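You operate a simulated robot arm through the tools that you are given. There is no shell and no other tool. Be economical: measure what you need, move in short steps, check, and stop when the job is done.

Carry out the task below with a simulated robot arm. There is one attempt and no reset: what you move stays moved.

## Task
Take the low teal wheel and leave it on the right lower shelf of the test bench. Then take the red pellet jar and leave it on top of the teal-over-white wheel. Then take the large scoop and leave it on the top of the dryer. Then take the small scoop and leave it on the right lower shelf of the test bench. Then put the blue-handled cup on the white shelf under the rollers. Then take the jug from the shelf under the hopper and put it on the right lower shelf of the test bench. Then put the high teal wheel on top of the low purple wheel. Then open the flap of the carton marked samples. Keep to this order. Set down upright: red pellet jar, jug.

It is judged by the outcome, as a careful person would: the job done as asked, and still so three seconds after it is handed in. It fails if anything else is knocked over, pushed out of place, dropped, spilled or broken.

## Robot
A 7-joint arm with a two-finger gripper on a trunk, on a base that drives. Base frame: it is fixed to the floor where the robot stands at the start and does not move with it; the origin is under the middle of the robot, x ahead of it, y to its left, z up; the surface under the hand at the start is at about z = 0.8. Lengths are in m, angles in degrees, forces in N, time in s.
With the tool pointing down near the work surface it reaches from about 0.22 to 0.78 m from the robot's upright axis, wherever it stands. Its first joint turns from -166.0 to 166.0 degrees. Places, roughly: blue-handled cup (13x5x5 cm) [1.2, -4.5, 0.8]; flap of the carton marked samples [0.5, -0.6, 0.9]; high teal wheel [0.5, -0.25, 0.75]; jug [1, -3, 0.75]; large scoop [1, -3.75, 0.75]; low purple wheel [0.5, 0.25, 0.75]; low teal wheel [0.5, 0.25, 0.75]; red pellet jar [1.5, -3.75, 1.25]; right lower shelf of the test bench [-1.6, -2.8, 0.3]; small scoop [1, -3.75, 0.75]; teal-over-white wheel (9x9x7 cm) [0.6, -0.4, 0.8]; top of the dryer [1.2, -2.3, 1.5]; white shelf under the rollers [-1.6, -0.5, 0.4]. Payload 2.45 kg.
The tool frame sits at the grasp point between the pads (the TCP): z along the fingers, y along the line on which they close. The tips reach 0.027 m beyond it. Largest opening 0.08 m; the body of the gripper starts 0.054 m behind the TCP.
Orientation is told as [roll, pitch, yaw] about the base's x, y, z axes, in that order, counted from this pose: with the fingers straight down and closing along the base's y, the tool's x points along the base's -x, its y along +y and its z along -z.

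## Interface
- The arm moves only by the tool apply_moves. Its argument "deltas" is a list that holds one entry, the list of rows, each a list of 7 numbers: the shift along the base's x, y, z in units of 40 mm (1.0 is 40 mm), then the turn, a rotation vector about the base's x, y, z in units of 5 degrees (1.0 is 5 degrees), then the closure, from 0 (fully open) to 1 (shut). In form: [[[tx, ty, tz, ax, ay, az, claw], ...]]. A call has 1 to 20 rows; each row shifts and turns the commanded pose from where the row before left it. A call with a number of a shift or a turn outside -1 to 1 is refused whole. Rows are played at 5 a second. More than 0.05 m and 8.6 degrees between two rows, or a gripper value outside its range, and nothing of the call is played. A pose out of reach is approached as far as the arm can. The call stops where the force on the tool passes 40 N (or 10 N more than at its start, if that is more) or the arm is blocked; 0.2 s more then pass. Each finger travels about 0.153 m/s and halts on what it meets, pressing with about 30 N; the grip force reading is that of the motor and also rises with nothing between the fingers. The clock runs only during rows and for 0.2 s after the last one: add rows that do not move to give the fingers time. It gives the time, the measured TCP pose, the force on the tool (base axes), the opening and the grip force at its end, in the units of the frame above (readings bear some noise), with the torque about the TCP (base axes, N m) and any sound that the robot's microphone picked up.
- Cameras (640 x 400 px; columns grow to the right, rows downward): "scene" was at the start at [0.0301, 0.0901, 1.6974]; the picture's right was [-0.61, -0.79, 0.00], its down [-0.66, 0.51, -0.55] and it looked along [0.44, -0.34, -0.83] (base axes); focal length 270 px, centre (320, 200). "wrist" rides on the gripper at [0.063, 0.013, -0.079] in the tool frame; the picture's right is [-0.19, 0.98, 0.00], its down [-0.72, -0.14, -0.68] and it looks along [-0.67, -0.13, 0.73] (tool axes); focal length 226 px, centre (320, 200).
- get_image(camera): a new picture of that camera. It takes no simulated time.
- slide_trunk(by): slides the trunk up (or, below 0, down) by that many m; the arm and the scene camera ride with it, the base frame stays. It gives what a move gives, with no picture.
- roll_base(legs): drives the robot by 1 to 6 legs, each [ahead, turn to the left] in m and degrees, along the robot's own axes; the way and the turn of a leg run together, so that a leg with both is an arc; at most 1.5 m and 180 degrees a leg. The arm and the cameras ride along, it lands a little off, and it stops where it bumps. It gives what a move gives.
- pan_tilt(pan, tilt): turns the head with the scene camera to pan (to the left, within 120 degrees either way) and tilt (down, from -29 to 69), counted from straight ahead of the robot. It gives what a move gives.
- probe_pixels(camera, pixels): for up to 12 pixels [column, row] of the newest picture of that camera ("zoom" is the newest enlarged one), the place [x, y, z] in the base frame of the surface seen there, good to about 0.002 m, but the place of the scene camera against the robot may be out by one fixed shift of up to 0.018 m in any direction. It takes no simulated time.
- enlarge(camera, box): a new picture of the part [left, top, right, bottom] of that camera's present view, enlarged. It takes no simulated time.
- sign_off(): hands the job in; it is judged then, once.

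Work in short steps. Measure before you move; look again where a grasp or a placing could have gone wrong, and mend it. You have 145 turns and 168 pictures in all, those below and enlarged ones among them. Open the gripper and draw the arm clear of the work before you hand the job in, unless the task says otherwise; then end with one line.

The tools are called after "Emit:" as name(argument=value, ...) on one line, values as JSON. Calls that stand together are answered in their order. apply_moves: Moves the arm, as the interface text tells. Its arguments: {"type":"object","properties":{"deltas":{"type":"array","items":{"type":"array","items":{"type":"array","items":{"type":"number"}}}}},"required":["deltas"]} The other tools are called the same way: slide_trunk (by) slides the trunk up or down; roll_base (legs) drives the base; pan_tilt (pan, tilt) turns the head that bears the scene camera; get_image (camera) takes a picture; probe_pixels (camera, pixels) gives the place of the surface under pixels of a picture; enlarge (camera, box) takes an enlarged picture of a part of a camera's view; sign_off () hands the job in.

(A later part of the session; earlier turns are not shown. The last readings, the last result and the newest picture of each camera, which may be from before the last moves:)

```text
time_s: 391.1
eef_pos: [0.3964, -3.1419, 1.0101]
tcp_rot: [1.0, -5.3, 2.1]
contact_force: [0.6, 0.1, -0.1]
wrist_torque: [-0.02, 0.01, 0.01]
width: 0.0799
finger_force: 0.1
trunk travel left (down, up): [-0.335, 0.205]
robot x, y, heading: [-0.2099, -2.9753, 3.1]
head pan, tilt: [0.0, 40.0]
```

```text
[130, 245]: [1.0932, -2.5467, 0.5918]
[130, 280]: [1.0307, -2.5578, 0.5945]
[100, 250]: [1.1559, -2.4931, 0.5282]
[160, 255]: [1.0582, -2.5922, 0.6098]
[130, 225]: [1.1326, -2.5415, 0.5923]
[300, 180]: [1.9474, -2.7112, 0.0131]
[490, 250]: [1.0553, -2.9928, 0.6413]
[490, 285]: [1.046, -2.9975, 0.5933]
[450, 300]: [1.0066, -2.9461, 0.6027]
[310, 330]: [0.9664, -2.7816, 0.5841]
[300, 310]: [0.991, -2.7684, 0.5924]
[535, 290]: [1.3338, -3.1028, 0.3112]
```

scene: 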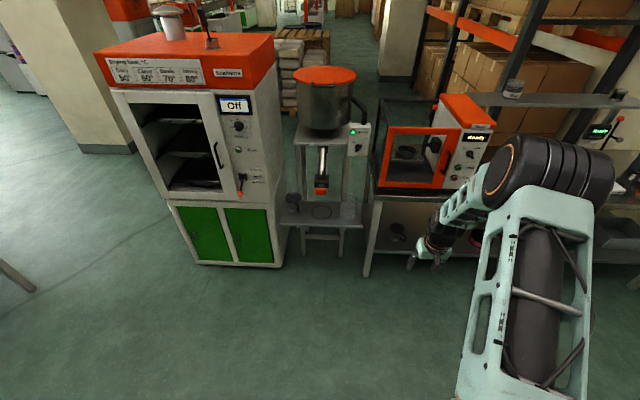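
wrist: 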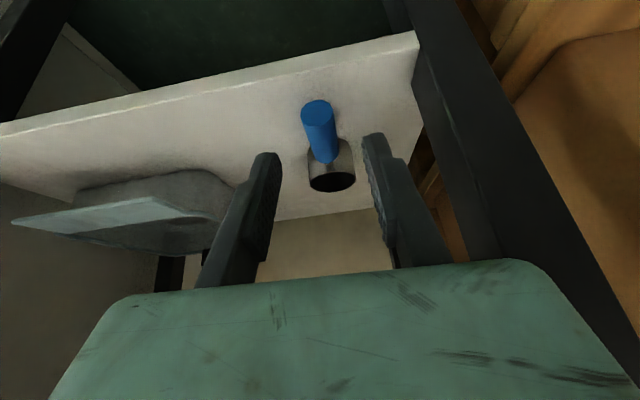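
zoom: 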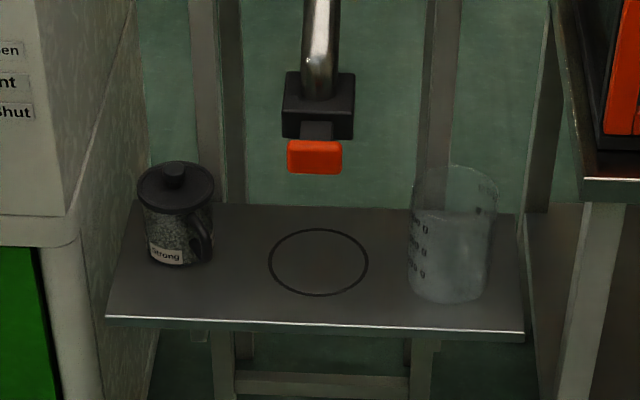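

The jug is the clear measuring vessel at ≈(1.04,-2.97) on the shelf (z≈0.58). Drive 0.42 m nearer and look at it closely.

Emit:
roll_base(legs=[[0.42, -3]])

Emit:
get_image(camera="scene")

Emit:
enlarge(camera="scene", box=[300, 190, 460, 310])

```text
time_s: 393.6
eef_pos: [0.7986, -3.1705, 1.0094]
tcp_rot: [1.0, -5.2, -1.4]
contact_force: [0.3, 0.2, 0.4]
wrist_torque: [0.02, 0.03, -0.01]
width: 0.0802
finger_force: 0.0
trunk travel left (down, up): [-0.335, 0.205]
robot x, y, heading: [0.2059, -2.9651, -0.5]
head pan, tilt: [0.0, 40.0]
```

```text
40 pictures are left
```

scene: 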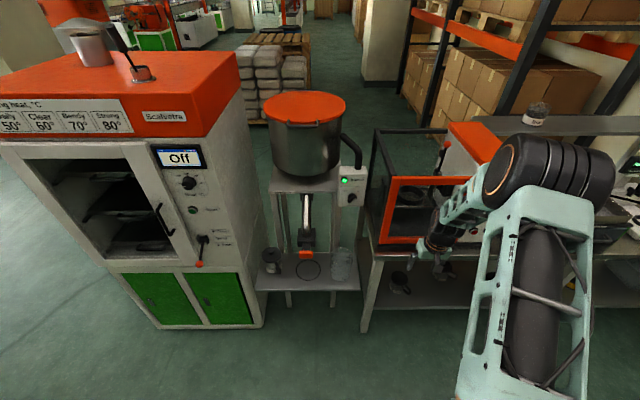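

```text
3.33 times, centred on (380, 250) of scene
```

zoom: 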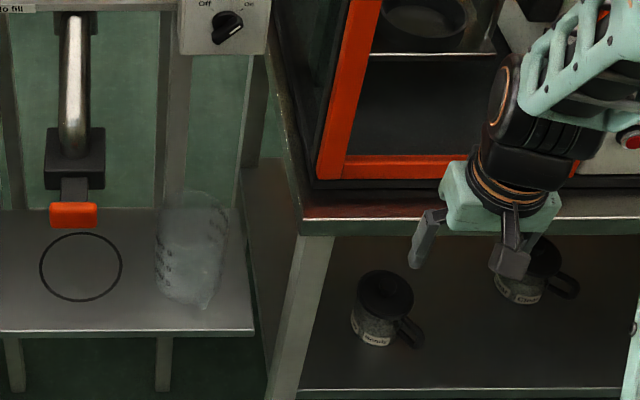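

Emit:
enlarge(camera="scene", box=[322, 235, 370, 295])

Emit:
probe_pixels(camera="zoom", pixels=[[230, 150], [300, 150], [400, 150], [300, 80], [250, 250], [330, 250], [400, 250], [330, 320], [260, 330], [380, 310], [300, 40], [450, 330]])

```text
6.67 times, centred on (346, 265) of scene
```

zoom: 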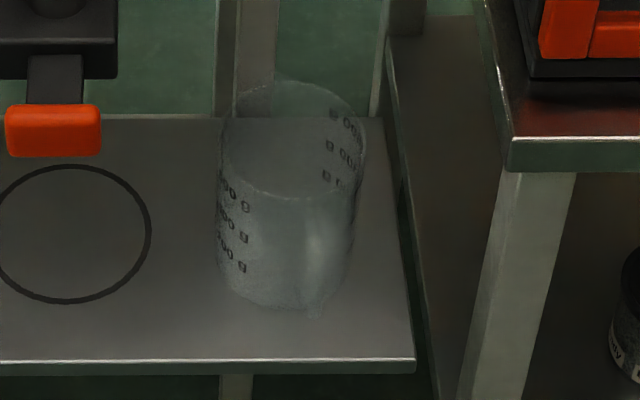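

```text
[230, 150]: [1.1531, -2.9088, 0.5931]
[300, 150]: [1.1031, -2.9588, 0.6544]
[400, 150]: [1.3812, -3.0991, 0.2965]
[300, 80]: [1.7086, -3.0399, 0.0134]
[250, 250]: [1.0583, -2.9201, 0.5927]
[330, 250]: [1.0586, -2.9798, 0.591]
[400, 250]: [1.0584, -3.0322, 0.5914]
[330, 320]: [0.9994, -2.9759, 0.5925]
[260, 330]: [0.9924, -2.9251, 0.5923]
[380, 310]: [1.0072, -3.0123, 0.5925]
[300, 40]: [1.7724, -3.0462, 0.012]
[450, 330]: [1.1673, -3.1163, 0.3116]
```

The jug is clear; something like a handle faces us. Lower the arm with 45° pitch to view it from the front.

Emit:
apply_moves(deltas=[[[-0.2, 0.55, -0.6, 0, -0.9, 0.1, 0], [-0.2, 0.55, -0.6, 0, -0.9, 0.1, 0], [0, 0.55, -0.6, 0, -0.9, 0, 0], [0, 0.55, -0.6, 0, -0.9, 0, 0], [0, 0.55, -0.6, 0, -0.9, 0, 0], [0, 0.55, -0.6, 0, -0.9, 0, 0], [0, 0.55, -0.6, 0, -0.9, 0, 0], [0, 0.55, -0.6, 0, -0.9, 0, 0], [0, 0.3, -0.7, 0, -0.8, 0, 0], [0, 0, 0, 0, 0, 0, 0]]])

Emit:
get_image(camera="wrist")

```text
time_s: 395.8
eef_pos: [0.7828, -2.9812, 0.7907]
tcp_rot: [1.6, -45.3, -0.5]
contact_force: [0.1, -0.4, 0.3]
wrist_torque: [0.03, 0.02, 0.0]
width: 0.0799
finger_force: 0.1
trunk travel left (down, up): [-0.335, 0.205]
robot x, y, heading: [0.2099, -2.9671, -0.6]
head pan, tilt: [0.0, 40.0]
```

```text
37 pictures are left
```

wrist: 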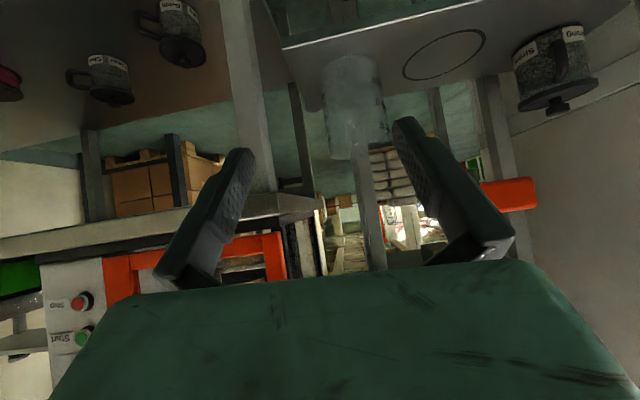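

Emit:
enlarge(camera="wrist", box=[304, 40, 404, 170])

Emit:
probe_pixels(camera="zoom", pixels=[[230, 150], [270, 200], [300, 100], [330, 200], [370, 150], [330, 300], [300, 330], [250, 100], [280, 250], [295, 180], [310, 345], [385, 250]])

```text
3.08 times, centred on (354, 105) of wrist
```

zoom: 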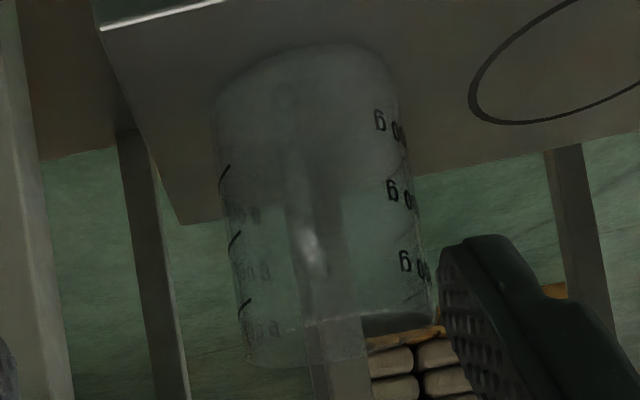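

```text
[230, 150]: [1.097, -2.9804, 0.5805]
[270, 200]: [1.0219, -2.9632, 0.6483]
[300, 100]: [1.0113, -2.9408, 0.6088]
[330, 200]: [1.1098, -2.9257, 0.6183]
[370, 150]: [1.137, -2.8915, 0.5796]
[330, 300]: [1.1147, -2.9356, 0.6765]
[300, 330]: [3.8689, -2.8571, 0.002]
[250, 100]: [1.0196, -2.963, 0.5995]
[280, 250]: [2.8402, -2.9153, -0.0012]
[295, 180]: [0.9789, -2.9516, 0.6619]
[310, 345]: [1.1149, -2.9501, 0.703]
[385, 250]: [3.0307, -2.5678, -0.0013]
```

Handle is at the front (x≈0.979), but turning moments favour the rim-side grip used before. Zoom in on the jug's rim and walls to measure.

Emit:
enlarge(camera="wrist", box=[330, 95, 400, 165])

Emit:
probe_pixels(camera="zoom", pixels=[[240, 130], [420, 60], [430, 200], [432, 170], [435, 120], [250, 335], [400, 290], [330, 290], [190, 330], [300, 335], [380, 270], [415, 285]])

```text
5.71 times, centred on (365, 130) of wrist
```

zoom: 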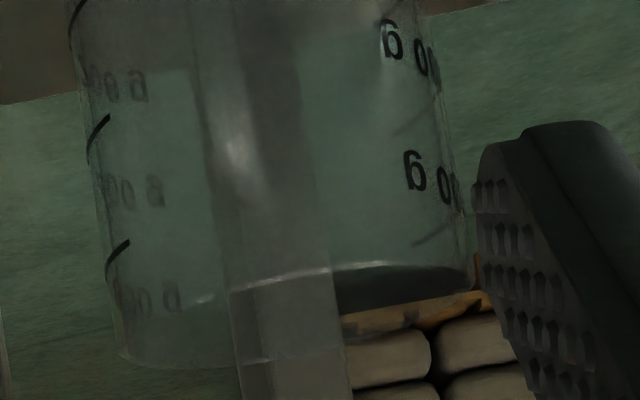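

```text
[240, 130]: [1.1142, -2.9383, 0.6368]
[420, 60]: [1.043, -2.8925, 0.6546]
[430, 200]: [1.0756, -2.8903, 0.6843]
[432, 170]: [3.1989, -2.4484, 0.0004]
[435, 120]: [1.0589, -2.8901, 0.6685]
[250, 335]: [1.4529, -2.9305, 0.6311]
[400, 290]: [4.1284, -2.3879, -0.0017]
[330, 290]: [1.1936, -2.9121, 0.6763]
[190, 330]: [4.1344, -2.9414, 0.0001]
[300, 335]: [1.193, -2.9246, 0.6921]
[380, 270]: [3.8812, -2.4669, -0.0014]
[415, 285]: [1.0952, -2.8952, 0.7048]
```

Jug: axis ≈(1.063,-2.9405), r≈0.0515, rim ≈0.714, wall +y at y≈-2.890. Check the valve's position, then move above that wall.

Emit:
probe_pixels(camera="wrist", pixels=[[490, 195], [530, 195], [500, 210], [485, 185]])

Emit:
apply_moves(deltas=[[[0.8, 0.28, 0, 0, 0, 0, 0.25], [0.8, 0.28, 0, 0, 0, 0, 0.25], [0.8, 0.28, 0, 0, 0, 0, 0.25], [0.8, 0.28, 0, 0, 0, 0, 0.25], [0.8, 0.28, 0, 0, 0, 0, 0.25], [0.8, 0.28, 0, 0, 0, 0, 0.25], [0.8, 0.28, 0, 0, 0, 0, 0.25], [0.8, 0.28, 0, 0, 0, 0, 0.25], [0.26, 0.03, 0, 0, 0, 0, 0.25], [0, 0, 0, 0, 0, 0, 0.25]]])

Emit:
get_image(camera="wrist")

Emit:
enlarge(camera="scene", box=[280, 200, 400, 300])

```text
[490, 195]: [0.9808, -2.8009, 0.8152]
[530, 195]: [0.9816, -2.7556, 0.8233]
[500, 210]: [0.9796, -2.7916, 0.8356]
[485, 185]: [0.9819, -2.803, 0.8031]
```

```text
time_s: 398.0
eef_pos: [1.0505, -2.8897, 0.7936]
tcp_rot: [1.6, -45.4, -0.7]
contact_force: [-0.5, 0.4, -0.5]
wrist_torque: [-0.02, -0.01, 0.0]
width: 0.0603
finger_force: 0.0
trunk travel left (down, up): [-0.335, 0.205]
robot x, y, heading: [0.204, -2.9694, -0.5]
head pan, tilt: [0.0, 40.0]
```

```text
34 pictures are left
```

wrist: 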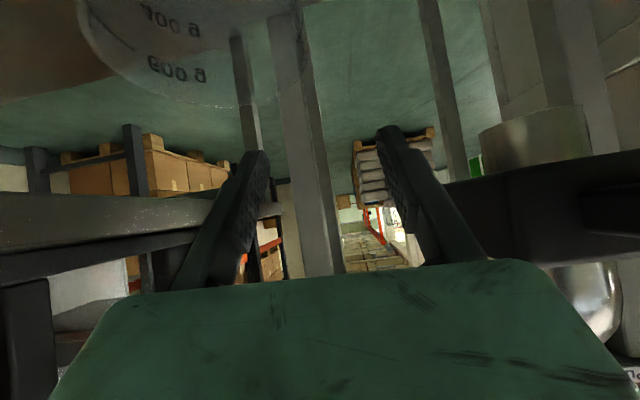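

```text
4.00 times, centred on (340, 250) of scene
```

zoom: 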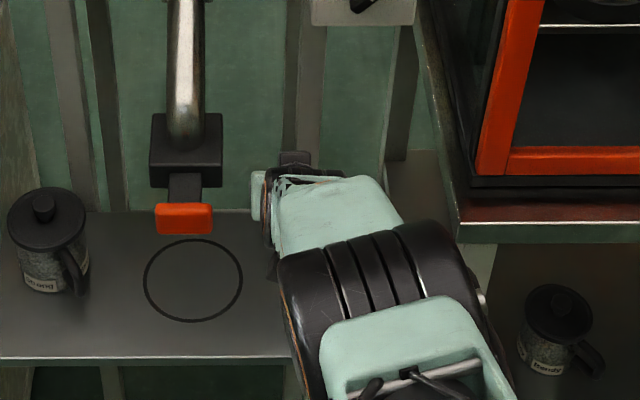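

Clear of the valve by ~4 cm. Descend to TCP z≈0.715 over the wall.

Emit:
apply_moves(deltas=[[[0, -0.02, -0.5, 0, 0, 0, 0.25], [0, 0, -0.5, 0, 0, 0, 0.25], [0, 0, -0.4, 0, 0, 0, 0.25], [0, 0, -0.3, 0, 0, 0, 0.25], [0, 0, -0.25, 0, 0, 0, 0.25], [0, 0, 0, 0, 0, 0, 0.25]]])

Emit:
get_image(camera="wrist")

```text
time_s: 399.4
eef_pos: [1.0498, -2.8927, 0.7627]
tcp_rot: [1.6, -45.3, -0.5]
contact_force: [0.1, 0.8, -0.4]
wrist_torque: [0.01, 0.02, -0.02]
width: 0.0598
finger_force: 0.0
out of reach, approached as far as the arm can: row 2, 3, 4, 5
trunk travel left (down, up): [-0.335, 0.205]
robot x, y, heading: [0.2046, -2.9687, -0.6]
head pan, tilt: [0.0, 40.0]
```

```text
32 pictures are left
```

wrist: 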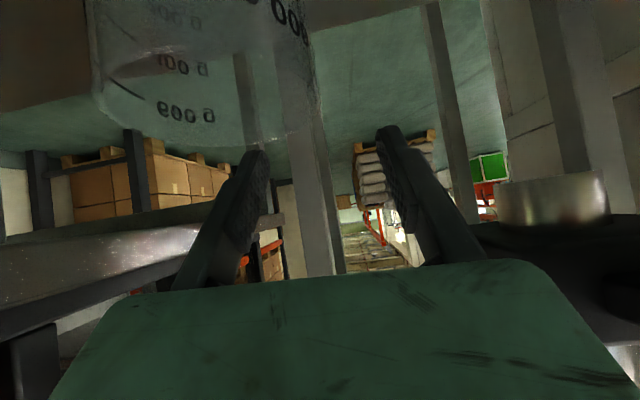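

Arm is at its reach; lower the trunk by 47 mm instead.

Emit:
slide_trunk(by=-0.047)

Emit:
get_image(camera="wrist")

```text
time_s: 400.3
eef_pos: [1.0506, -2.8922, 0.7152]
tcp_rot: [1.6, -45.3, -0.6]
contact_force: [0.4, -0.3, 0.1]
wrist_torque: [0.02, 0.0, -0.04]
width: 0.0598
finger_force: 0.1
trunk travel left (down, up): [-0.288, 0.252]
robot x, y, heading: [0.2071, -2.9665, -0.5]
head pan, tilt: [0.0, 40.0]
```

```text
31 pictures are left
```

wrist: 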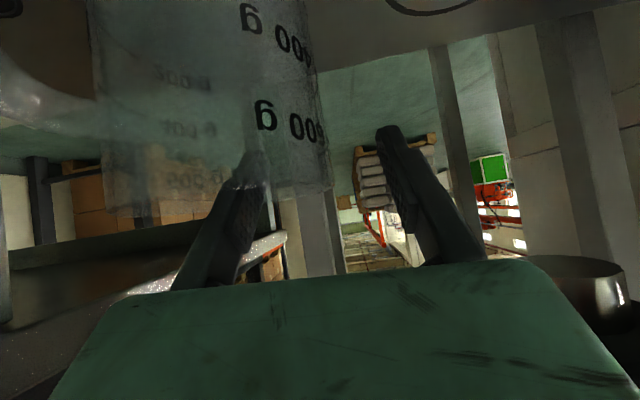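

The left finger is inside the jug, right one outside. Close slowly and read.

Emit:
apply_moves(deltas=[[[0, 0, 0, 0, 0, 0, 0.6], [0, 0, 0, 0, 0, 0, 0.85], [0, 0, 0, 0, 0, 0, 1], [0, 0, 0, 0, 0, 0, 1], [0, 0, 0, 0, 0, 0, 1]]])

Emit:
slide_trunk(by=0.02)

Emit:
get_image(camera="wrist")

```text
time_s: 401.5
eef_pos: [1.0508, -2.8916, 0.7158]
tcp_rot: [1.6, -45.3, -0.6]
contact_force: [-0.9, -0.1, 1.6]
wrist_torque: [-0.06, 0.15, 0.0]
width: 0.0059
finger_force: 30.0
trunk travel left (down, up): [-0.288, 0.252]
robot x, y, heading: [0.2055, -2.9706, -0.6]
head pan, tilt: [0.0, 40.0]
```

```text
time_s: 402.2
eef_pos: [1.0503, -2.8911, 0.7341]
tcp_rot: [1.6, -45.2, -0.7]
contact_force: [0.2, -0.5, -1.8]
wrist_torque: [0.06, 0.01, -0.01]
width: 0.0057
finger_force: 30.9
trunk travel left (down, up): [-0.308, 0.232]
robot x, y, heading: [0.208, -2.9671, -0.7]
head pan, tilt: [0.0, 40.0]
```

```text
30 pictures are left
```

wrist: 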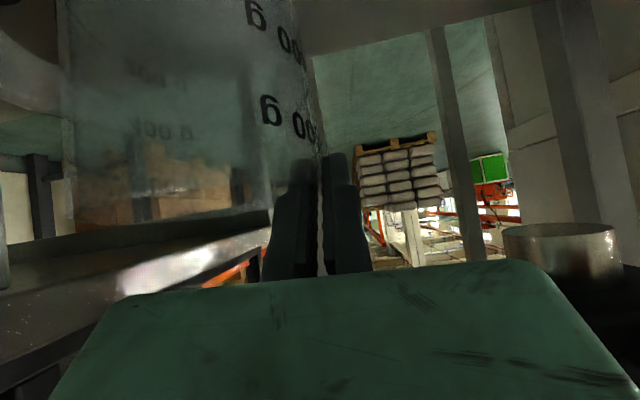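

Jug lifted (~0.17 kg). Raise 30 mm more and back straight out.

Emit:
slide_trunk(by=0.03)

Emit:
roll_base(legs=[[-0.5, 0]])

Emit:
enlarge(camera="scene", box=[220, 160, 460, 310])

```text
time_s: 402.9
eef_pos: [1.0502, -2.8911, 0.7641]
tcp_rot: [1.6, -45.2, -0.6]
contact_force: [-0.1, 0.3, -1.7]
wrist_torque: [0.04, -0.01, 0.02]
width: 0.0058
finger_force: 29.9
trunk travel left (down, up): [-0.338, 0.202]
robot x, y, heading: [0.2062, -2.9685, -0.7]
head pan, tilt: [0.0, 40.0]
```

```text
time_s: 405.9
eef_pos: [0.5489, -2.8869, 0.765]
tcp_rot: [1.7, -45.3, -0.5]
contact_force: [-0.9, -0.1, -1.3]
wrist_torque: [0.08, 0.02, -0.02]
width: 0.0062
finger_force: 29.8
trunk travel left (down, up): [-0.338, 0.202]
robot x, y, heading: [-0.2951, -2.9599, -0.7]
head pan, tilt: [0.0, 40.0]
```

```text
2.67 times, centred on (340, 235) of scene
```

zoom: 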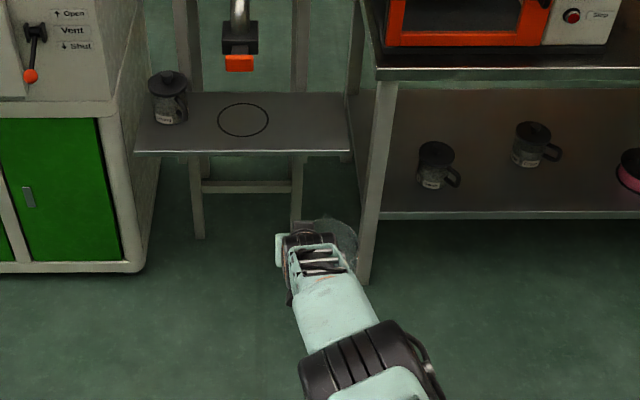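

Retract the arm a bit, then turn around toward the test bench.

Emit:
apply_moves(deltas=[[[-0.5, 0, 0.2, 0, 0, 0, 1], [-0.8, -0.3, 0.4, 0, 0, 0, 1], [-0.8, -0.4, 0.4, 0, 0, 0, 1], [-0.8, -0.5, 0.2, 0, 0, 0, 1], [-0.6, -0.6, 0, 0, 0, 0, 1], [0, -0.3, 0, 0, 0, 0, 1], [0, 0, 0, 0, 0, 0, 1]]])

Emit:
roll_base(legs=[[0, 90], [0.18, 0], [0, 91]])

Emit:
get_image(camera="scene")

```text
time_s: 407.5
eef_pos: [0.4097, -2.9716, 0.8119]
tcp_rot: [1.6, -45.3, -0.6]
contact_force: [0.1, -0.4, -1.4]
wrist_torque: [0.11, -0.01, 0.02]
width: 0.006
finger_force: 29.9
trunk travel left (down, up): [-0.338, 0.202]
robot x, y, heading: [-0.2952, -2.9602, -0.5]
head pan, tilt: [0.0, 40.0]
```

```text
time_s: 416.9
eef_pos: [-0.9928, -2.8052, 0.8123]
tcp_rot: [1.6, -45.3, -178.0]
contact_force: [-0.8, -0.3, -0.6]
wrist_torque: [-0.08, -0.01, 0.01]
width: 0.0062
finger_force: 30.1
trunk travel left (down, up): [-0.338, 0.202]
robot x, y, heading: [-0.2941, -2.7822, -178.0]
head pan, tilt: [0.0, 40.0]
```

```text
28 pictures are left
```

scene: 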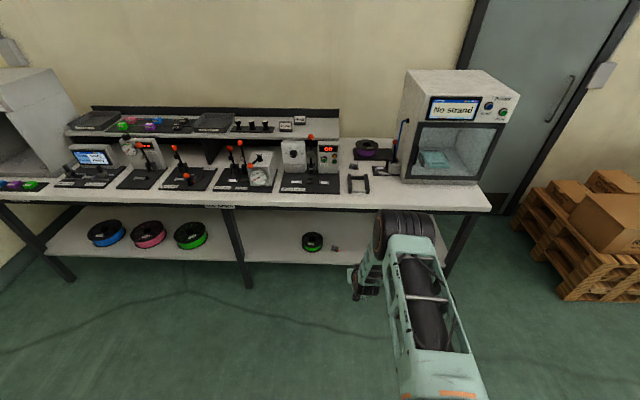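

Shift the arm +0.053 in y and +0.02 up, lower the trunk 0.33, then drive ahead 0.478 to bring the jug to (-1.485,-2.72).

Emit:
apply_moves(deltas=[[[0, 0.6, 0.3, 0, 0, 0, 1], [0, 0.72, 0.2, 0, 0, 0, 1], [0, 0, 0, 0, 0, 0, 1]]])

Emit:
slide_trunk(by=-0.33)

Emit:
roll_base(legs=[[0.3, 0]])

Emit:
get_image(camera="scene")

Emit:
get_image(camera="wrist")

```text
time_s: 417.7
eef_pos: [-0.9928, -2.7511, 0.8328]
tcp_rot: [1.6, -45.2, -178.0]
contact_force: [-0.7, 0.5, -1.2]
wrist_torque: [-0.06, -0.02, 0.03]
width: 0.0062
finger_force: 30.2
trunk travel left (down, up): [-0.338, 0.202]
robot x, y, heading: [-0.292, -2.7835, -177.9]
head pan, tilt: [0.0, 40.0]
```

```text
time_s: 421.0
eef_pos: [-0.9928, -2.7517, 0.5028]
tcp_rot: [1.7, -45.4, -178.0]
contact_force: [0.3, -0.2, -1.5]
wrist_torque: [-0.08, -0.01, 0.01]
width: 0.0062
finger_force: 29.8
trunk travel left (down, up): [-0.008, 0.532]
robot x, y, heading: [-0.288, -2.7855, -178.2]
head pan, tilt: [0.0, 40.0]
```

```text
time_s: 423.0
eef_pos: [-1.2977, -2.762, 0.5035]
tcp_rot: [1.7, -45.4, -178.0]
contact_force: [0.0, 0.6, -1.5]
wrist_torque: [-0.05, -0.04, -0.02]
width: 0.006
finger_force: 29.9
trunk travel left (down, up): [-0.008, 0.532]
robot x, y, heading: [-0.5963, -2.7938, -178.2]
head pan, tilt: [0.0, 40.0]
```

```text
27 pictures are left
```

scene: 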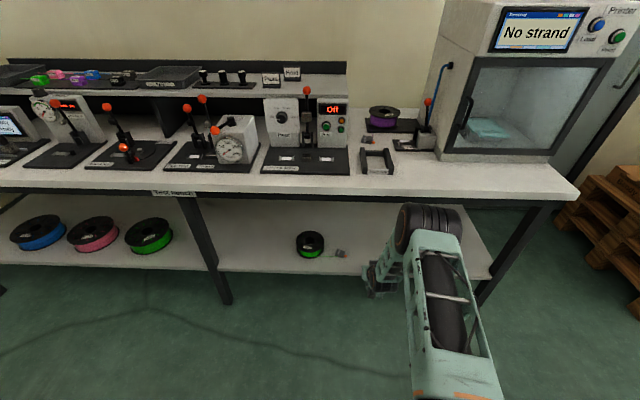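

```text
26 pictures are left
```

wrist: 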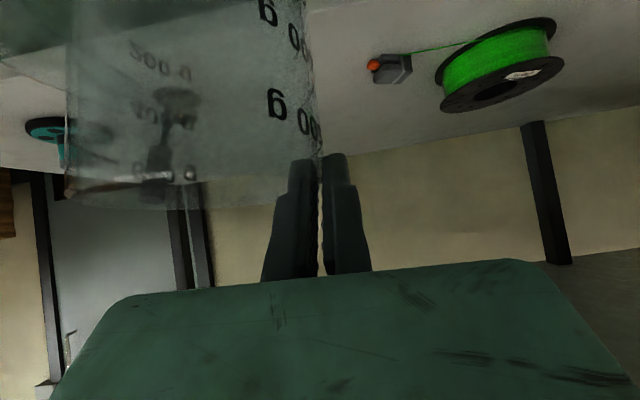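

Path is free (scoop visible through the jug, 14 cm aside). Drive the last 0.173 m and lower.

Emit:
roll_base(legs=[[0.173, 0]])

Emit:
apply_moves(deltas=[[[0, 0, -0.4, 0, 0, 0, 1], [0, 0, -0.25, 0, 0, 0, 1], [0, 0, -0.08, 0, 0, 0, 1], [0, 0, 0, 0, 0, 0, 1]]])

Emit:
get_image(camera="wrist")

```text
time_s: 424.5
eef_pos: [-1.472, -2.7679, 0.5029]
tcp_rot: [1.6, -45.2, -178.0]
contact_force: [-0.6, 0.3, -0.8]
wrist_torque: [-0.07, -0.03, 0.0]
width: 0.006
finger_force: 30.0
trunk travel left (down, up): [-0.008, 0.532]
robot x, y, heading: [-0.7682, -2.7997, -177.9]
head pan, tilt: [0.0, 40.0]
```

```text
time_s: 425.5
eef_pos: [-1.4711, -2.767, 0.4751]
tcp_rot: [1.6, -45.5, -178.0]
contact_force: [0.4, -3.7, 10.0]
wrist_torque: [0.1, -0.32, -0.09]
width: 0.006
finger_force: 29.8
trunk travel left (down, up): [-0.008, 0.532]
robot x, y, heading: [-0.7688, -2.8002, -177.8]
head pan, tilt: [0.0, 40.0]
```

```text
25 pictures are left
```

wrist: 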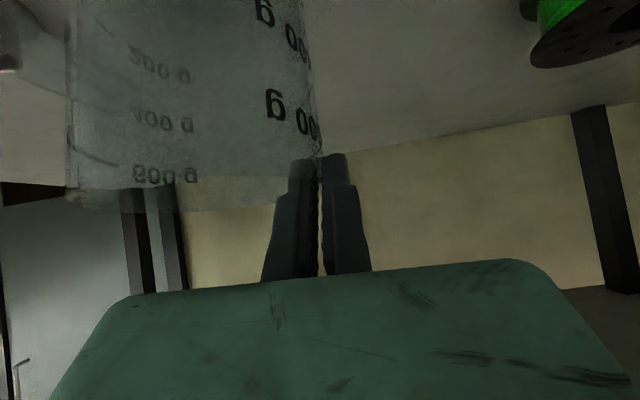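

Contact on the far (+y) side: the jug hangs ~2-3° low there. Rotate +2.5° about x to level it, lower slightly and read.

Emit:
apply_moves(deltas=[[[0, 0, 0, 0.25, 0, 0, 1], [0, 0, -0.04, 0.25, 0, 0, 1], [0, 0, -0.03, 0, 0, 0, 1], [0, 0, 0, 0, 0, 0, 1]]])

```text
time_s: 426.5
eef_pos: [-1.4716, -2.7679, 0.4725]
tcp_rot: [-2.0, -45.2, -175.5]
contact_force: [3.4, -2.4, 12.0]
wrist_torque: [0.09, -0.92, -0.21]
width: 0.0061
finger_force: 29.9
trunk travel left (down, up): [-0.008, 0.532]
robot x, y, heading: [-0.7693, -2.7983, -177.9]
head pan, tilt: [0.0, 40.0]
```

Now contact is nearer the front edge (+x). Rotate −1.5° about y, then check.

Emit:
apply_moves(deltas=[[[0, 0, 0, 0, -0.3, 0, 1], [0, 0, 0.02, 0, 0, 0, 1], [0, 0, 0, 0, 0, 0, 1]]])

```text
time_s: 427.3
eef_pos: [-1.4706, -2.768, 0.4724]
tcp_rot: [-1.9, -43.6, -175.6]
contact_force: [0.6, 0.4, -0.9]
wrist_torque: [-0.09, 0.0, -0.01]
width: 0.0059
finger_force: 30.2
trunk travel left (down, up): [-0.008, 0.532]
robot x, y, heading: [-0.7707, -2.8025, -178.0]
head pan, tilt: [0.0, 40.0]
```

Nearly free at 0.4724 (level contact expected 0.470). Lower 1.5 mm and release gently, then rise along the tool.

Emit:
apply_moves(deltas=[[[0, 0, -0.04, 0, 0, 0, 1], [0, 0, 0, 0, 0, 0, 1], [0, 0, 0, 0, 0, 0, 0.9], [0, 0, 0, 0, 0, 0, 0.8], [0, 0, 0, 0, 0, 0, 0.7], [0, 0, 0.3, 0, 0, 0, 0.7], [0.1, 0, 0.6, 0, 0, 0, 0.7], [0.2, 0, 0.7, 0, 0, 0, 0.7], [0, 0, 0, 0, 0, 0, 0.7]]])

Emit:
get_image(camera="wrist")

```text
time_s: 429.3
eef_pos: [-1.4596, -2.7688, 0.5359]
tcp_rot: [-1.9, -43.6, -175.6]
contact_force: [0.2, 0.0, 0.0]
wrist_torque: [-0.02, 0.01, 0.02]
width: 0.024
finger_force: 0.1
trunk travel left (down, up): [-0.008, 0.532]
robot x, y, heading: [-0.7672, -2.7984, -177.8]
head pan, tilt: [0.0, 40.0]
```

```text
24 pictures are left
```

wrist: 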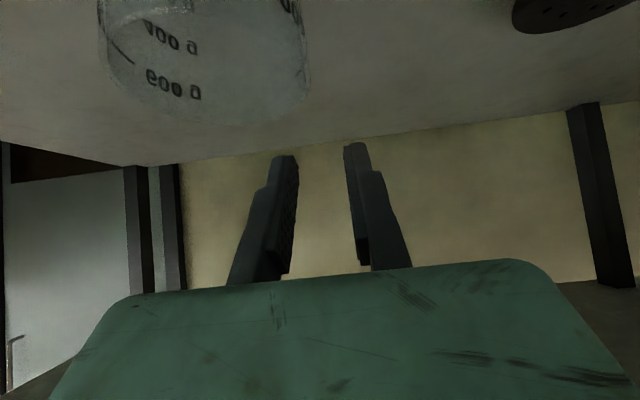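

Jug stands upright on the shelf. Back out, raise, retract the arm, and drive to the first bench.

Emit:
roll_base(legs=[[-0.42, 0]])

Emit:
slide_trunk(by=0.33)

Emit:
apply_moves(deltas=[[[0.8, 0.2, 0.7, 0.3, -0.9, 0, 0.4], [0.8, 0.2, 0.7, 0.1, -0.9, 0, 0.4], [0.8, 0.2, 0.7, 0, -0.9, 0, 0.4], [0.8, 0.2, 0.7, 0, -0.9, 0, 0.4], [0.8, 0.2, 0.7, 0, -0.9, 0, 0.4], [0.5, 0.2, 0.7, 0, -0.9, 0, 0.4], [0, 0, 0.7, 0, -0.9, 0, 0.4], [0, 0, 0.2, 0, -0.9, 0, 0.4], [0, 0, 0, 0, -0.9, 0, 0.4], [0, 0, 0, 0, -0.6, 0, 0.4], [0, 0, 0, 0, 0, 0, 0.4]]])

Emit:
get_image(camera="scene")

```text
time_s: 431.9
eef_pos: [-1.0368, -2.7477, 0.5362]
tcp_rot: [-1.8, -43.6, -176.5]
contact_force: [0.2, -0.4, 0.2]
wrist_torque: [-0.03, -0.05, -0.02]
width: 0.024
finger_force: 0.1
trunk travel left (down, up): [-0.008, 0.532]
robot x, y, heading: [-0.347, -2.7858, -178.9]
head pan, tilt: [0.0, 40.0]
```

```text
time_s: 435.2
eef_pos: [-1.0372, -2.7472, 0.8651]
tcp_rot: [-1.8, -43.6, -176.5]
contact_force: [-0.1, 0.1, -0.8]
wrist_torque: [0.01, -0.03, 0.04]
width: 0.0238
finger_force: 0.1
trunk travel left (down, up): [-0.338, 0.202]
robot x, y, heading: [-0.3439, -2.79, -178.9]
head pan, tilt: [0.0, 40.0]
```

```text
time_s: 437.6
eef_pos: [-0.8567, -2.7, 1.0687]
tcp_rot: [-0.8, 0.0, -176.2]
contact_force: [-0.6, -0.2, -1.0]
wrist_torque: [-0.04, -0.02, -0.02]
width: 0.0482
finger_force: 0.1
trunk travel left (down, up): [-0.338, 0.202]
robot x, y, heading: [-0.3429, -2.785, -178.9]
head pan, tilt: [0.0, 40.0]
```

```text
23 pictures are left
```

scene: 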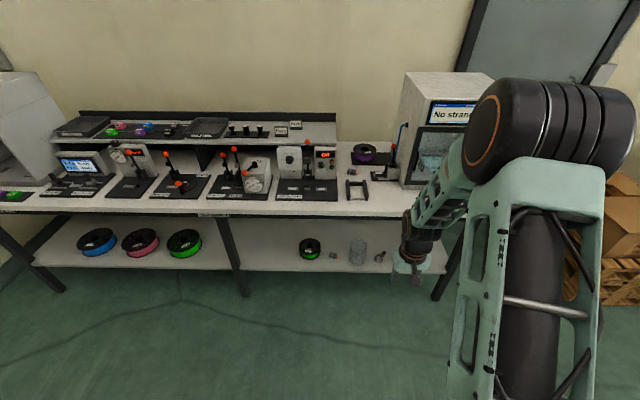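

All three items are on the shelf. Drive to the first bench.

Emit:
roll_base(legs=[[0, -91], [1.4, 0], [1.2, 0], [0, -90], [0.28, 0]])

Emit:
get_image(camera="wrist")

```text
time_s: 459.6
eef_pos: [0.3954, -0.3198, 1.068]
tcp_rot: [-0.9, -0.1, 2.0]
contact_force: [0.3, 0.7, -0.4]
wrist_torque: [-0.01, 0.02, 0.02]
width: 0.0479
finger_force: 0.2
trunk travel left (down, up): [-0.338, 0.202]
robot x, y, heading: [-0.1096, -0.2145, -0.5]
head pan, tilt: [0.0, 40.0]
```

```text
22 pictures are left
```

wrist: 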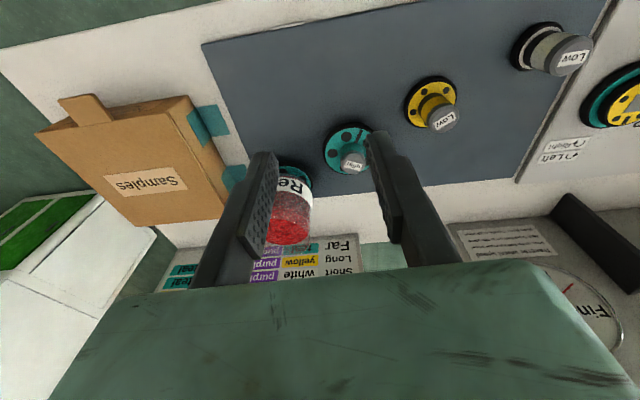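

Jar is still upright on its wheel. Zoom on the High teal knob (353,160) to centre it.

Emit:
enlarge(camera="wrist", box=[310, 115, 390, 185])

Emit:
probe_pixels(camera="zoom", pixels=[[345, 265], [325, 260], [370, 260], [345, 240], [345, 290], [250, 250], [330, 110], [300, 200]])

```text
5.71 times, centred on (350, 150) of wrist
```

zoom: 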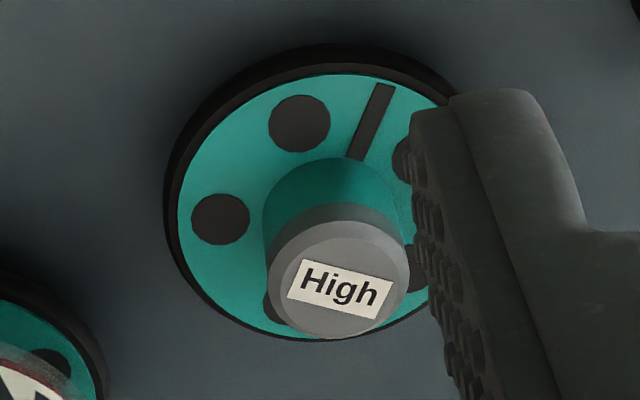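

```text
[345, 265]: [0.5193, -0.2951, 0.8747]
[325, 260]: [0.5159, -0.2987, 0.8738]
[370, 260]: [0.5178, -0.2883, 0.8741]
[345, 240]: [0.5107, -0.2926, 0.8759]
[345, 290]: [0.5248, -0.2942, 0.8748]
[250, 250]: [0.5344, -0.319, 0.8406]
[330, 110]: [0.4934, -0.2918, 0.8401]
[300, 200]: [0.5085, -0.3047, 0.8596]
```

Knob centre ≈(0.5225,-0.2955). Move over it to z 0.925 with orientation trimmed.

Emit:
apply_moves(deltas=[[[0.8, 0.3, 0, 0.1, 0, -0.2, 0.4], [0.8, 0.3, 0, 0.08, 0, -0.2, 0.4], [0.8, 0, -0.5, 0, 0, 0, 0.4], [0.78, 0, -0.8, 0, 0, 0, 0.4], [0, 0, -0.9, 0, 0, 0, 0.4], [0, 0, -0.9, 0, 0, 0, 0.4], [0, 0, -0.45, 0, 0, 0, 0.4], [0, 0, 0, 0, 0, 0, 0.4]]])

Emit:
get_image(camera="wrist")

```text
time_s: 461.4
eef_pos: [0.5199, -0.2979, 0.9249]
tcp_rot: [0.0, -0.1, 0.1]
contact_force: [-0.6, -0.9, 0.5]
wrist_torque: [-0.03, -0.02, 0.04]
width: 0.0482
finger_force: 0.0
trunk travel left (down, up): [-0.338, 0.202]
robot x, y, heading: [-0.1113, -0.2137, -0.5]
head pan, tilt: [0.0, 40.0]
```

```text
20 pictures are left
```

wrist: 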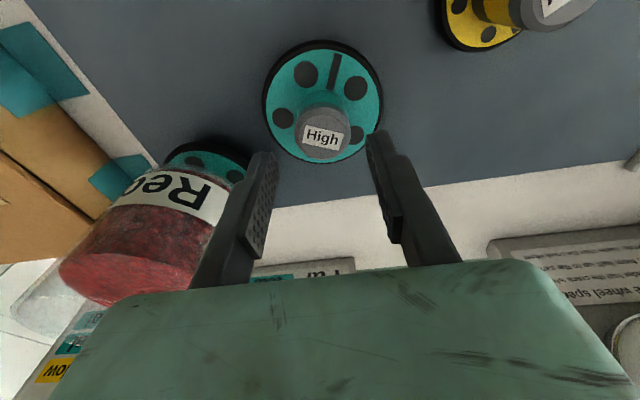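

Aligned. Descend, grip, lift, and carry to (0.44,0.19) at z≈1.02 to view the purple wheel.

Emit:
apply_moves(deltas=[[[0.03, 0.03, -0.65, 0, 0, 0, 0.4], [0, 0, -0.62, 0, 0, 0, 0.4], [0, 0, 0, 0, 0, 0, 0.4], [0, 0, 0, 0, 0, 0, 1], [0, 0, 0, 0, 0, 0, 1], [0, 0, 0, 0, 0, 0, 1], [0, 0, 0.7, 0, 0, 0, 1], [0, 0, 0.9, 0, 0, 0, 1], [0, 0, 0.9, 0, 0, 0, 1], [0, 0, 0.9, 0, 0, 0, 1], [-0.15, 0.9, 0.3, 0, 0, 0, 1], [-0.15, 0.9, 0, 0, 0, 0, 1], [-0.15, 0.9, 0, 0, 0, 0, 1], [-0.15, 0.9, 0, 0, 0, 0, 1], [-0.15, 0.9, 0, 0, 0, 0, 1], [-0.15, 0.9, 0, 0, 0, 0, 1]]])

Emit:
apply_moves(deltas=[[[-0.15, 0.9, 0, 0, 0, 0, 1], [-0.15, 0.9, 0, 0, 0, 0, 1], [-0.15, 0.9, 0, 0, 0, 0, 1], [-0.15, 0.9, 0, 0, 0, 0, 1], [-0.15, 0.9, 0, 0, 0, 0, 1], [-0.15, 0.9, 0, 0, 0, 0, 1], [-0.15, 0.9, 0, 0, 0, 0, 1], [0, 0, 0, 0, 0, 0, 1]]])

Emit:
get_image(camera="wrist")

```text
time_s: 464.8
eef_pos: [0.4868, -0.0759, 1.0219]
tcp_rot: [-0.1, -0.2, -0.1]
contact_force: [-0.9, -0.6, -0.8]
wrist_torque: [-0.01, 0.01, -0.01]
width: 0.0345
finger_force: 29.7
trunk travel left (down, up): [-0.338, 0.202]
robot x, y, heading: [-0.1123, -0.2161, -0.8]
head pan, tilt: [0.0, 40.0]
```

```text
time_s: 466.6
eef_pos: [0.4471, 0.1734, 1.0209]
tcp_rot: [0.0, 0.0, -0.1]
contact_force: [0.2, -0.4, -0.9]
wrist_torque: [0.01, -0.01, 0.0]
width: 0.0345
finger_force: 30.3
trunk travel left (down, up): [-0.338, 0.202]
robot x, y, heading: [-0.1118, -0.2155, -0.8]
head pan, tilt: [0.0, 40.0]
```

```text
19 pictures are left
```

wrist: 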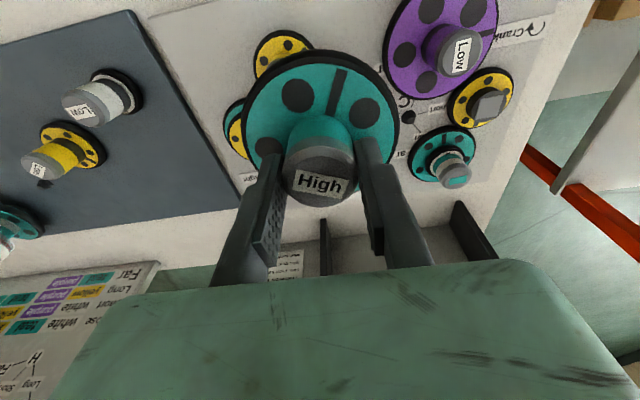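

Purple Low's knob is at (458,52). Zoom and probe its centre.

Emit:
enlarge(camera="wrist", box=[390, 0, 510, 100])

Emit:
probe_pixels(camera="zoom", pixels=[[360, 190], [330, 190], [390, 190], [360, 160], [360, 220], [365, 205], [200, 100], [250, 200]])

```text
4.00 times, centred on (450, 50) of wrist
```

zoom: 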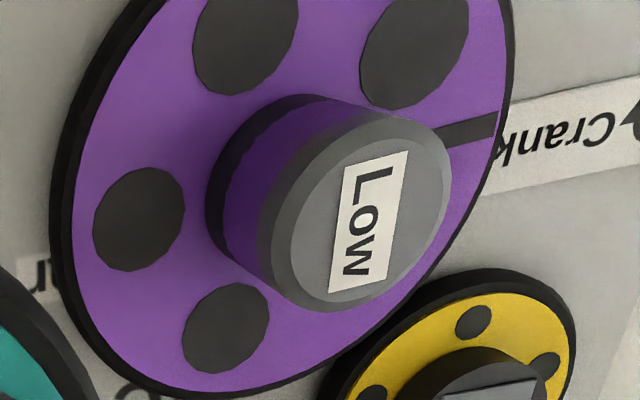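

```text
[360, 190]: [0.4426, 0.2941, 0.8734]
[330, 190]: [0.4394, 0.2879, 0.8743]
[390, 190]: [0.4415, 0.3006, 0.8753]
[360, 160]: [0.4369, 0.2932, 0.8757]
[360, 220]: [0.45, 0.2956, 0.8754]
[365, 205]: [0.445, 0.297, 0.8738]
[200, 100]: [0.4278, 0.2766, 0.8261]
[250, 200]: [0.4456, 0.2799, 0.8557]
```

Purple knob centre ≈(0.4465,0.297), top 0.875. Move the teal wheel above it to TCP z 0.955.

Emit:
apply_moves(deltas=[[[0, 0.6, 0, 0, 0, 0, 1], [0, 0.9, 0, 0, 0, 0, 1], [0, 0.9, 0, 0, 0, 0, 1], [0, 0.7, -0.3, 0, 0, 0, 1], [0, 0, -0.7, 0, 0, 0, 1], [0, 0, -0.6, 0, 0, 0, 1], [0, 0, 0, 0, 0, 0, 1], [0, 0, 0, 0, 0, 0, 1]]])

Emit:
pan_tilt(pan=35, tilt=50)

Emit:
get_image(camera="scene")

```text
time_s: 468.4
eef_pos: [0.4455, 0.2974, 0.9594]
tcp_rot: [0.0, -0.1, 0.0]
contact_force: [-0.3, -0.1, -0.7]
wrist_torque: [0.0, 0.0, -0.02]
width: 0.0345
finger_force: 29.7
trunk travel left (down, up): [-0.338, 0.202]
robot x, y, heading: [-0.11, -0.2171, -0.6]
head pan, tilt: [0.0, 40.0]
```

```text
time_s: 469.4
eef_pos: [0.4463, 0.2974, 0.9582]
tcp_rot: [0.0, -0.2, 0.0]
contact_force: [-0.1, 0.4, -1.1]
wrist_torque: [-0.02, 0.02, -0.02]
width: 0.0346
finger_force: 29.9
trunk travel left (down, up): [-0.338, 0.202]
robot x, y, heading: [-0.1138, -0.2154, -0.6]
head pan, tilt: [35.0, 50.0]
```

```text
17 pictures are left
```

scene: 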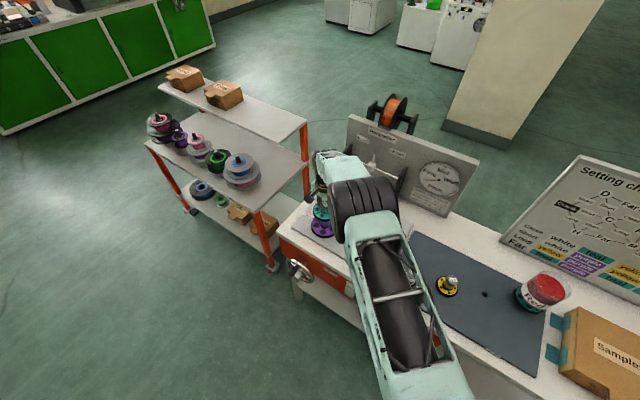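

Emit:
enlarge(camera="scene", box=[296, 170, 352, 250])

Emit:
apply_moves(deltas=[[[0, 0, -0.25, 0, 0, 0, 1], [0, 0, -0.15, 0, 0, 0, 1], [0, 0, -0.06, 0, 0, 0, 1], [0, 0, 0, 0, 0, 0, 1]]])

```text
5.00 times, centred on (324, 210) of scene
```

zoom: 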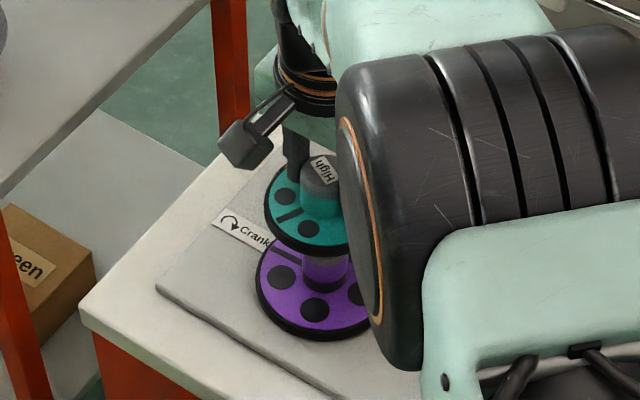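

```text
time_s: 470.4
eef_pos: [0.4458, 0.296, 0.9415]
tcp_rot: [0.0, -0.1, 0.0]
contact_force: [0.8, 0.5, -1.5]
wrist_torque: [-0.01, -0.02, -0.02]
width: 0.0347
finger_force: 30.0
trunk travel left (down, up): [-0.338, 0.202]
robot x, y, heading: [-0.1122, -0.2148, -0.3]
head pan, tilt: [35.0, 50.0]
```

The wheels look concentric. Lower in 1.5 mm steps to contact (expected 0.937).

Emit:
apply_moves(deltas=[[[0, 0, -0.04, 0, 0, 0, 1], [0, 0, -0.04, 0, 0, 0, 1], [0, 0, -0.04, 0, 0, 0, 1], [0, 0, 0, 0, 0, 0, 1]]])

```text
time_s: 471.4
eef_pos: [0.447, 0.2968, 0.939]
tcp_rot: [0.2, -0.3, 0.0]
contact_force: [-2.0, -2.6, 21.3]
wrist_torque: [-0.35, 0.2, -0.01]
width: 0.0348
finger_force: 29.7
trunk travel left (down, up): [-0.338, 0.202]
robot x, y, heading: [-0.1089, -0.2124, -0.2]
head pan, tilt: [35.0, 50.0]
```

Contact within the knob area. Ease up 2 mm, open, rise, and look.

Emit:
apply_moves(deltas=[[[0, 0, 0.05, 0, 0, 0, 1], [0, 0, 0, 0, 0, 0, 0.75], [0, 0, 0, 0, 0, 0, 0.4], [0, 0, 0, 0, 0, 0, 0.4], [0, 0, 0.4, 0, 0, 0, 0.4], [0, 0, 0.8, 0, 0, 0, 0.4], [0, 0, 0.9, 0, 0, 0, 0.4], [-0.8, -0.3, 0.6, 0, 0, 0, 0.4], [-0.8, -0.6, 0.2, 0, 0, 0, 0.4], [-0.6, -0.8, 0, 0, 0, 0, 0.4], [0, -0.9, 0, 0, 0, 0, 0.4], [0, -0.9, 0, 0, 0, 0, 0.4], [0, 0, 0, 0, 0, 0, 0.4]]])

Emit:
enlarge(camera="scene", box=[280, 160, 440, 270])

```text
time_s: 474.2
eef_pos: [0.3597, 0.1554, 1.0532]
tcp_rot: [0.0, -0.1, -0.1]
contact_force: [0.1, 0.1, 0.2]
wrist_torque: [0.02, -0.01, 0.01]
width: 0.048
finger_force: 0.0
trunk travel left (down, up): [-0.338, 0.202]
robot x, y, heading: [-0.114, -0.2141, -0.5]
head pan, tilt: [35.0, 50.0]
```

```text
3.64 times, centred on (360, 215) of scene
```

zoom: 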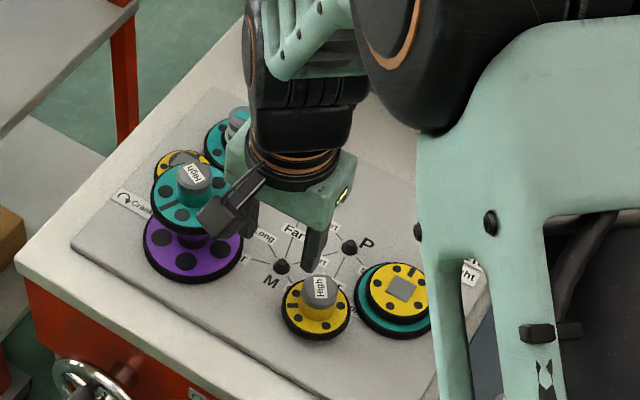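

Teal High stands on purple Low. Now the carton: pan the head to it.

Emit:
pan_tilt(pan=-32, tilt=52)

Emit:
get_image(camera="scene")

```text
time_s: 475.5
eef_pos: [0.3598, 0.1569, 1.0545]
tcp_rot: [0.0, -0.2, 0.0]
contact_force: [0.1, -0.3, -0.2]
wrist_torque: [-0.02, 0.02, 0.01]
width: 0.0478
finger_force: 0.0
trunk travel left (down, up): [-0.338, 0.202]
robot x, y, heading: [-0.1117, -0.2131, -0.6]
head pan, tilt: [-32.0, 52.0]
```

```text
14 pictures are left
```

scene: 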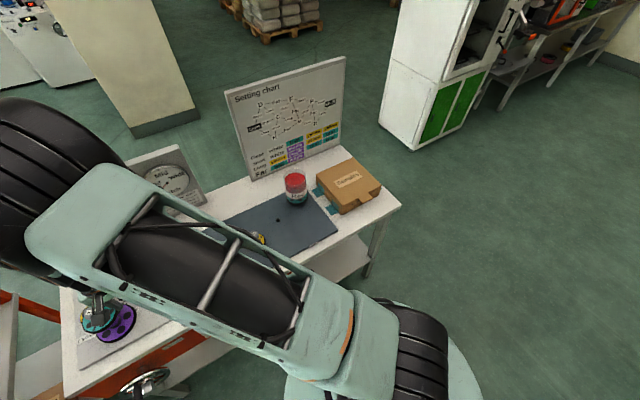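

Emit:
enlarge(camera="scene", box=[300, 145, 396, 220])

Emit:
probe_pixels(camera="zoom", pixels=[[455, 290], [470, 300], [440, 285], [420, 290], [540, 265], [330, 400], [300, 90], [130, 180], [320, 360], [475, 285], [410, 330], [490, 320]])

```text
5.33 times, centred on (348, 182) of scene
```

zoom: 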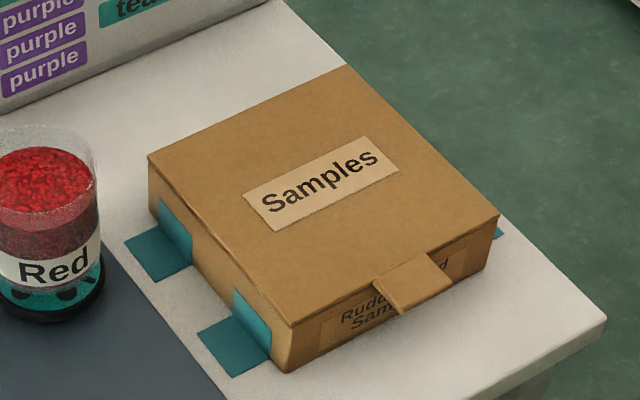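

```text
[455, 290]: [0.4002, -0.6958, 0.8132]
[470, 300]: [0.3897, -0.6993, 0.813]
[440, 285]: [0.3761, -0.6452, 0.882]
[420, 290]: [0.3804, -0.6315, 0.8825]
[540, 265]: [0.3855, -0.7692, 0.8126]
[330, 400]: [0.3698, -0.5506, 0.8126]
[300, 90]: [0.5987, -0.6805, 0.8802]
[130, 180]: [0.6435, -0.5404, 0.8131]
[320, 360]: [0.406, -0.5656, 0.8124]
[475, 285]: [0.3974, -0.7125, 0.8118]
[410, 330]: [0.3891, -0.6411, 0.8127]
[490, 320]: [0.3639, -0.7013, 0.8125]
```

Probe lid corners and tab corners.

Emit:
probe_pixels(camera="zoom", pixels=[[292, 322], [492, 216], [155, 158], [343, 70], [380, 281], [428, 257], [446, 274], [404, 306], [400, 285], [430, 270], [400, 311], [290, 345]])

```text
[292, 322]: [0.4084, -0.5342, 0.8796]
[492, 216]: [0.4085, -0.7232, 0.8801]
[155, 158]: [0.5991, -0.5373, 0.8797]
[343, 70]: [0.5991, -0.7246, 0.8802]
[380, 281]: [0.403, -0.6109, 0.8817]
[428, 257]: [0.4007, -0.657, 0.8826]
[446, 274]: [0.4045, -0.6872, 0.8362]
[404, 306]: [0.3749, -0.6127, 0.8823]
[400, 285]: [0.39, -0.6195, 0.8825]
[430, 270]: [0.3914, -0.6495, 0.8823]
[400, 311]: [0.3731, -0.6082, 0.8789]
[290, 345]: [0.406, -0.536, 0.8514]
```

Carton: hinge edge at x≈0.607 (far side), lid z≈0.868, tab at x 0.378–0.411, y≈-0.622. I shift the base right/back to about (-0.27,-0.57), then pitch the tool −60° in front of the tab.

Emit:
roll_base(legs=[[-0.16, 0], [0, -90], [0.36, 0], [0, 90]])

Emit:
apply_moves(deltas=[[[0, -0.7, 0, 0, -1, 0, 0.6], [0, -0.7, 0, 0, -1, 0, 0.8], [0, -0.7, 0, 0, -1, 0, 1], [0, -0.7, 0, 0, -1, 0, 1], [0, -0.7, 0, 0, -1, 0, 1], [0, -0.7, 0, 0, -1, 0, 1], [0, -0.7, 0, 0, -1, 0, 1], [0, -0.7, 0, 0, -1, 0, 1], [0, -0.7, 0, 0, -1, 0, 1], [0, -0.7, 0, 0, -1, 0, 1], [0, -0.7, 0, 0, -1, 0, 1], [0, -0.7, 0, 0, -1, 0, 1], [0, 0, 0, 0, 0, 0, 1]]])

Emit:
get_image(camera="scene")

```text
time_s: 486.7
eef_pos: [0.2049, -0.2034, 1.054]
tcp_rot: [0.0, -0.2, -1.2]
contact_force: [0.1, 0.8, -0.7]
wrist_torque: [-0.04, -0.01, 0.0]
width: 0.048
finger_force: 0.0
trunk travel left (down, up): [-0.338, 0.202]
robot x, y, heading: [-0.2754, -0.5635, -1.6]
head pan, tilt: [-32.0, 52.0]
```

```text
time_s: 489.5
eef_pos: [0.2011, -0.5388, 1.0555]
tcp_rot: [2.0, -60.1, -2.3]
contact_force: [0.7, -0.3, 0.8]
wrist_torque: [0.0, -0.03, 0.0]
width: 0.0
finger_force: 29.8
trunk travel left (down, up): [-0.338, 0.202]
robot x, y, heading: [-0.273, -0.5636, -1.7]
head pan, tilt: [-32.0, 52.0]
```

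```text
12 pictures are left
```

scene: 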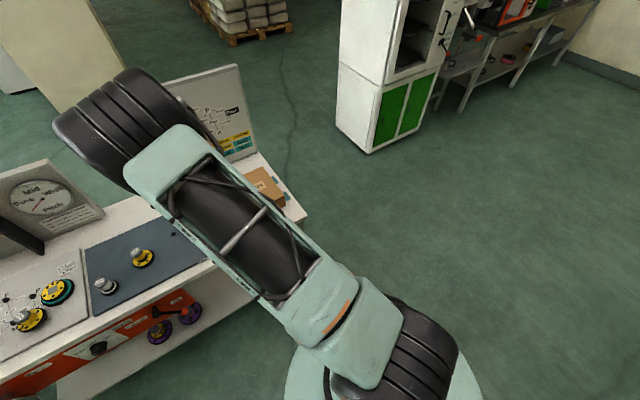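

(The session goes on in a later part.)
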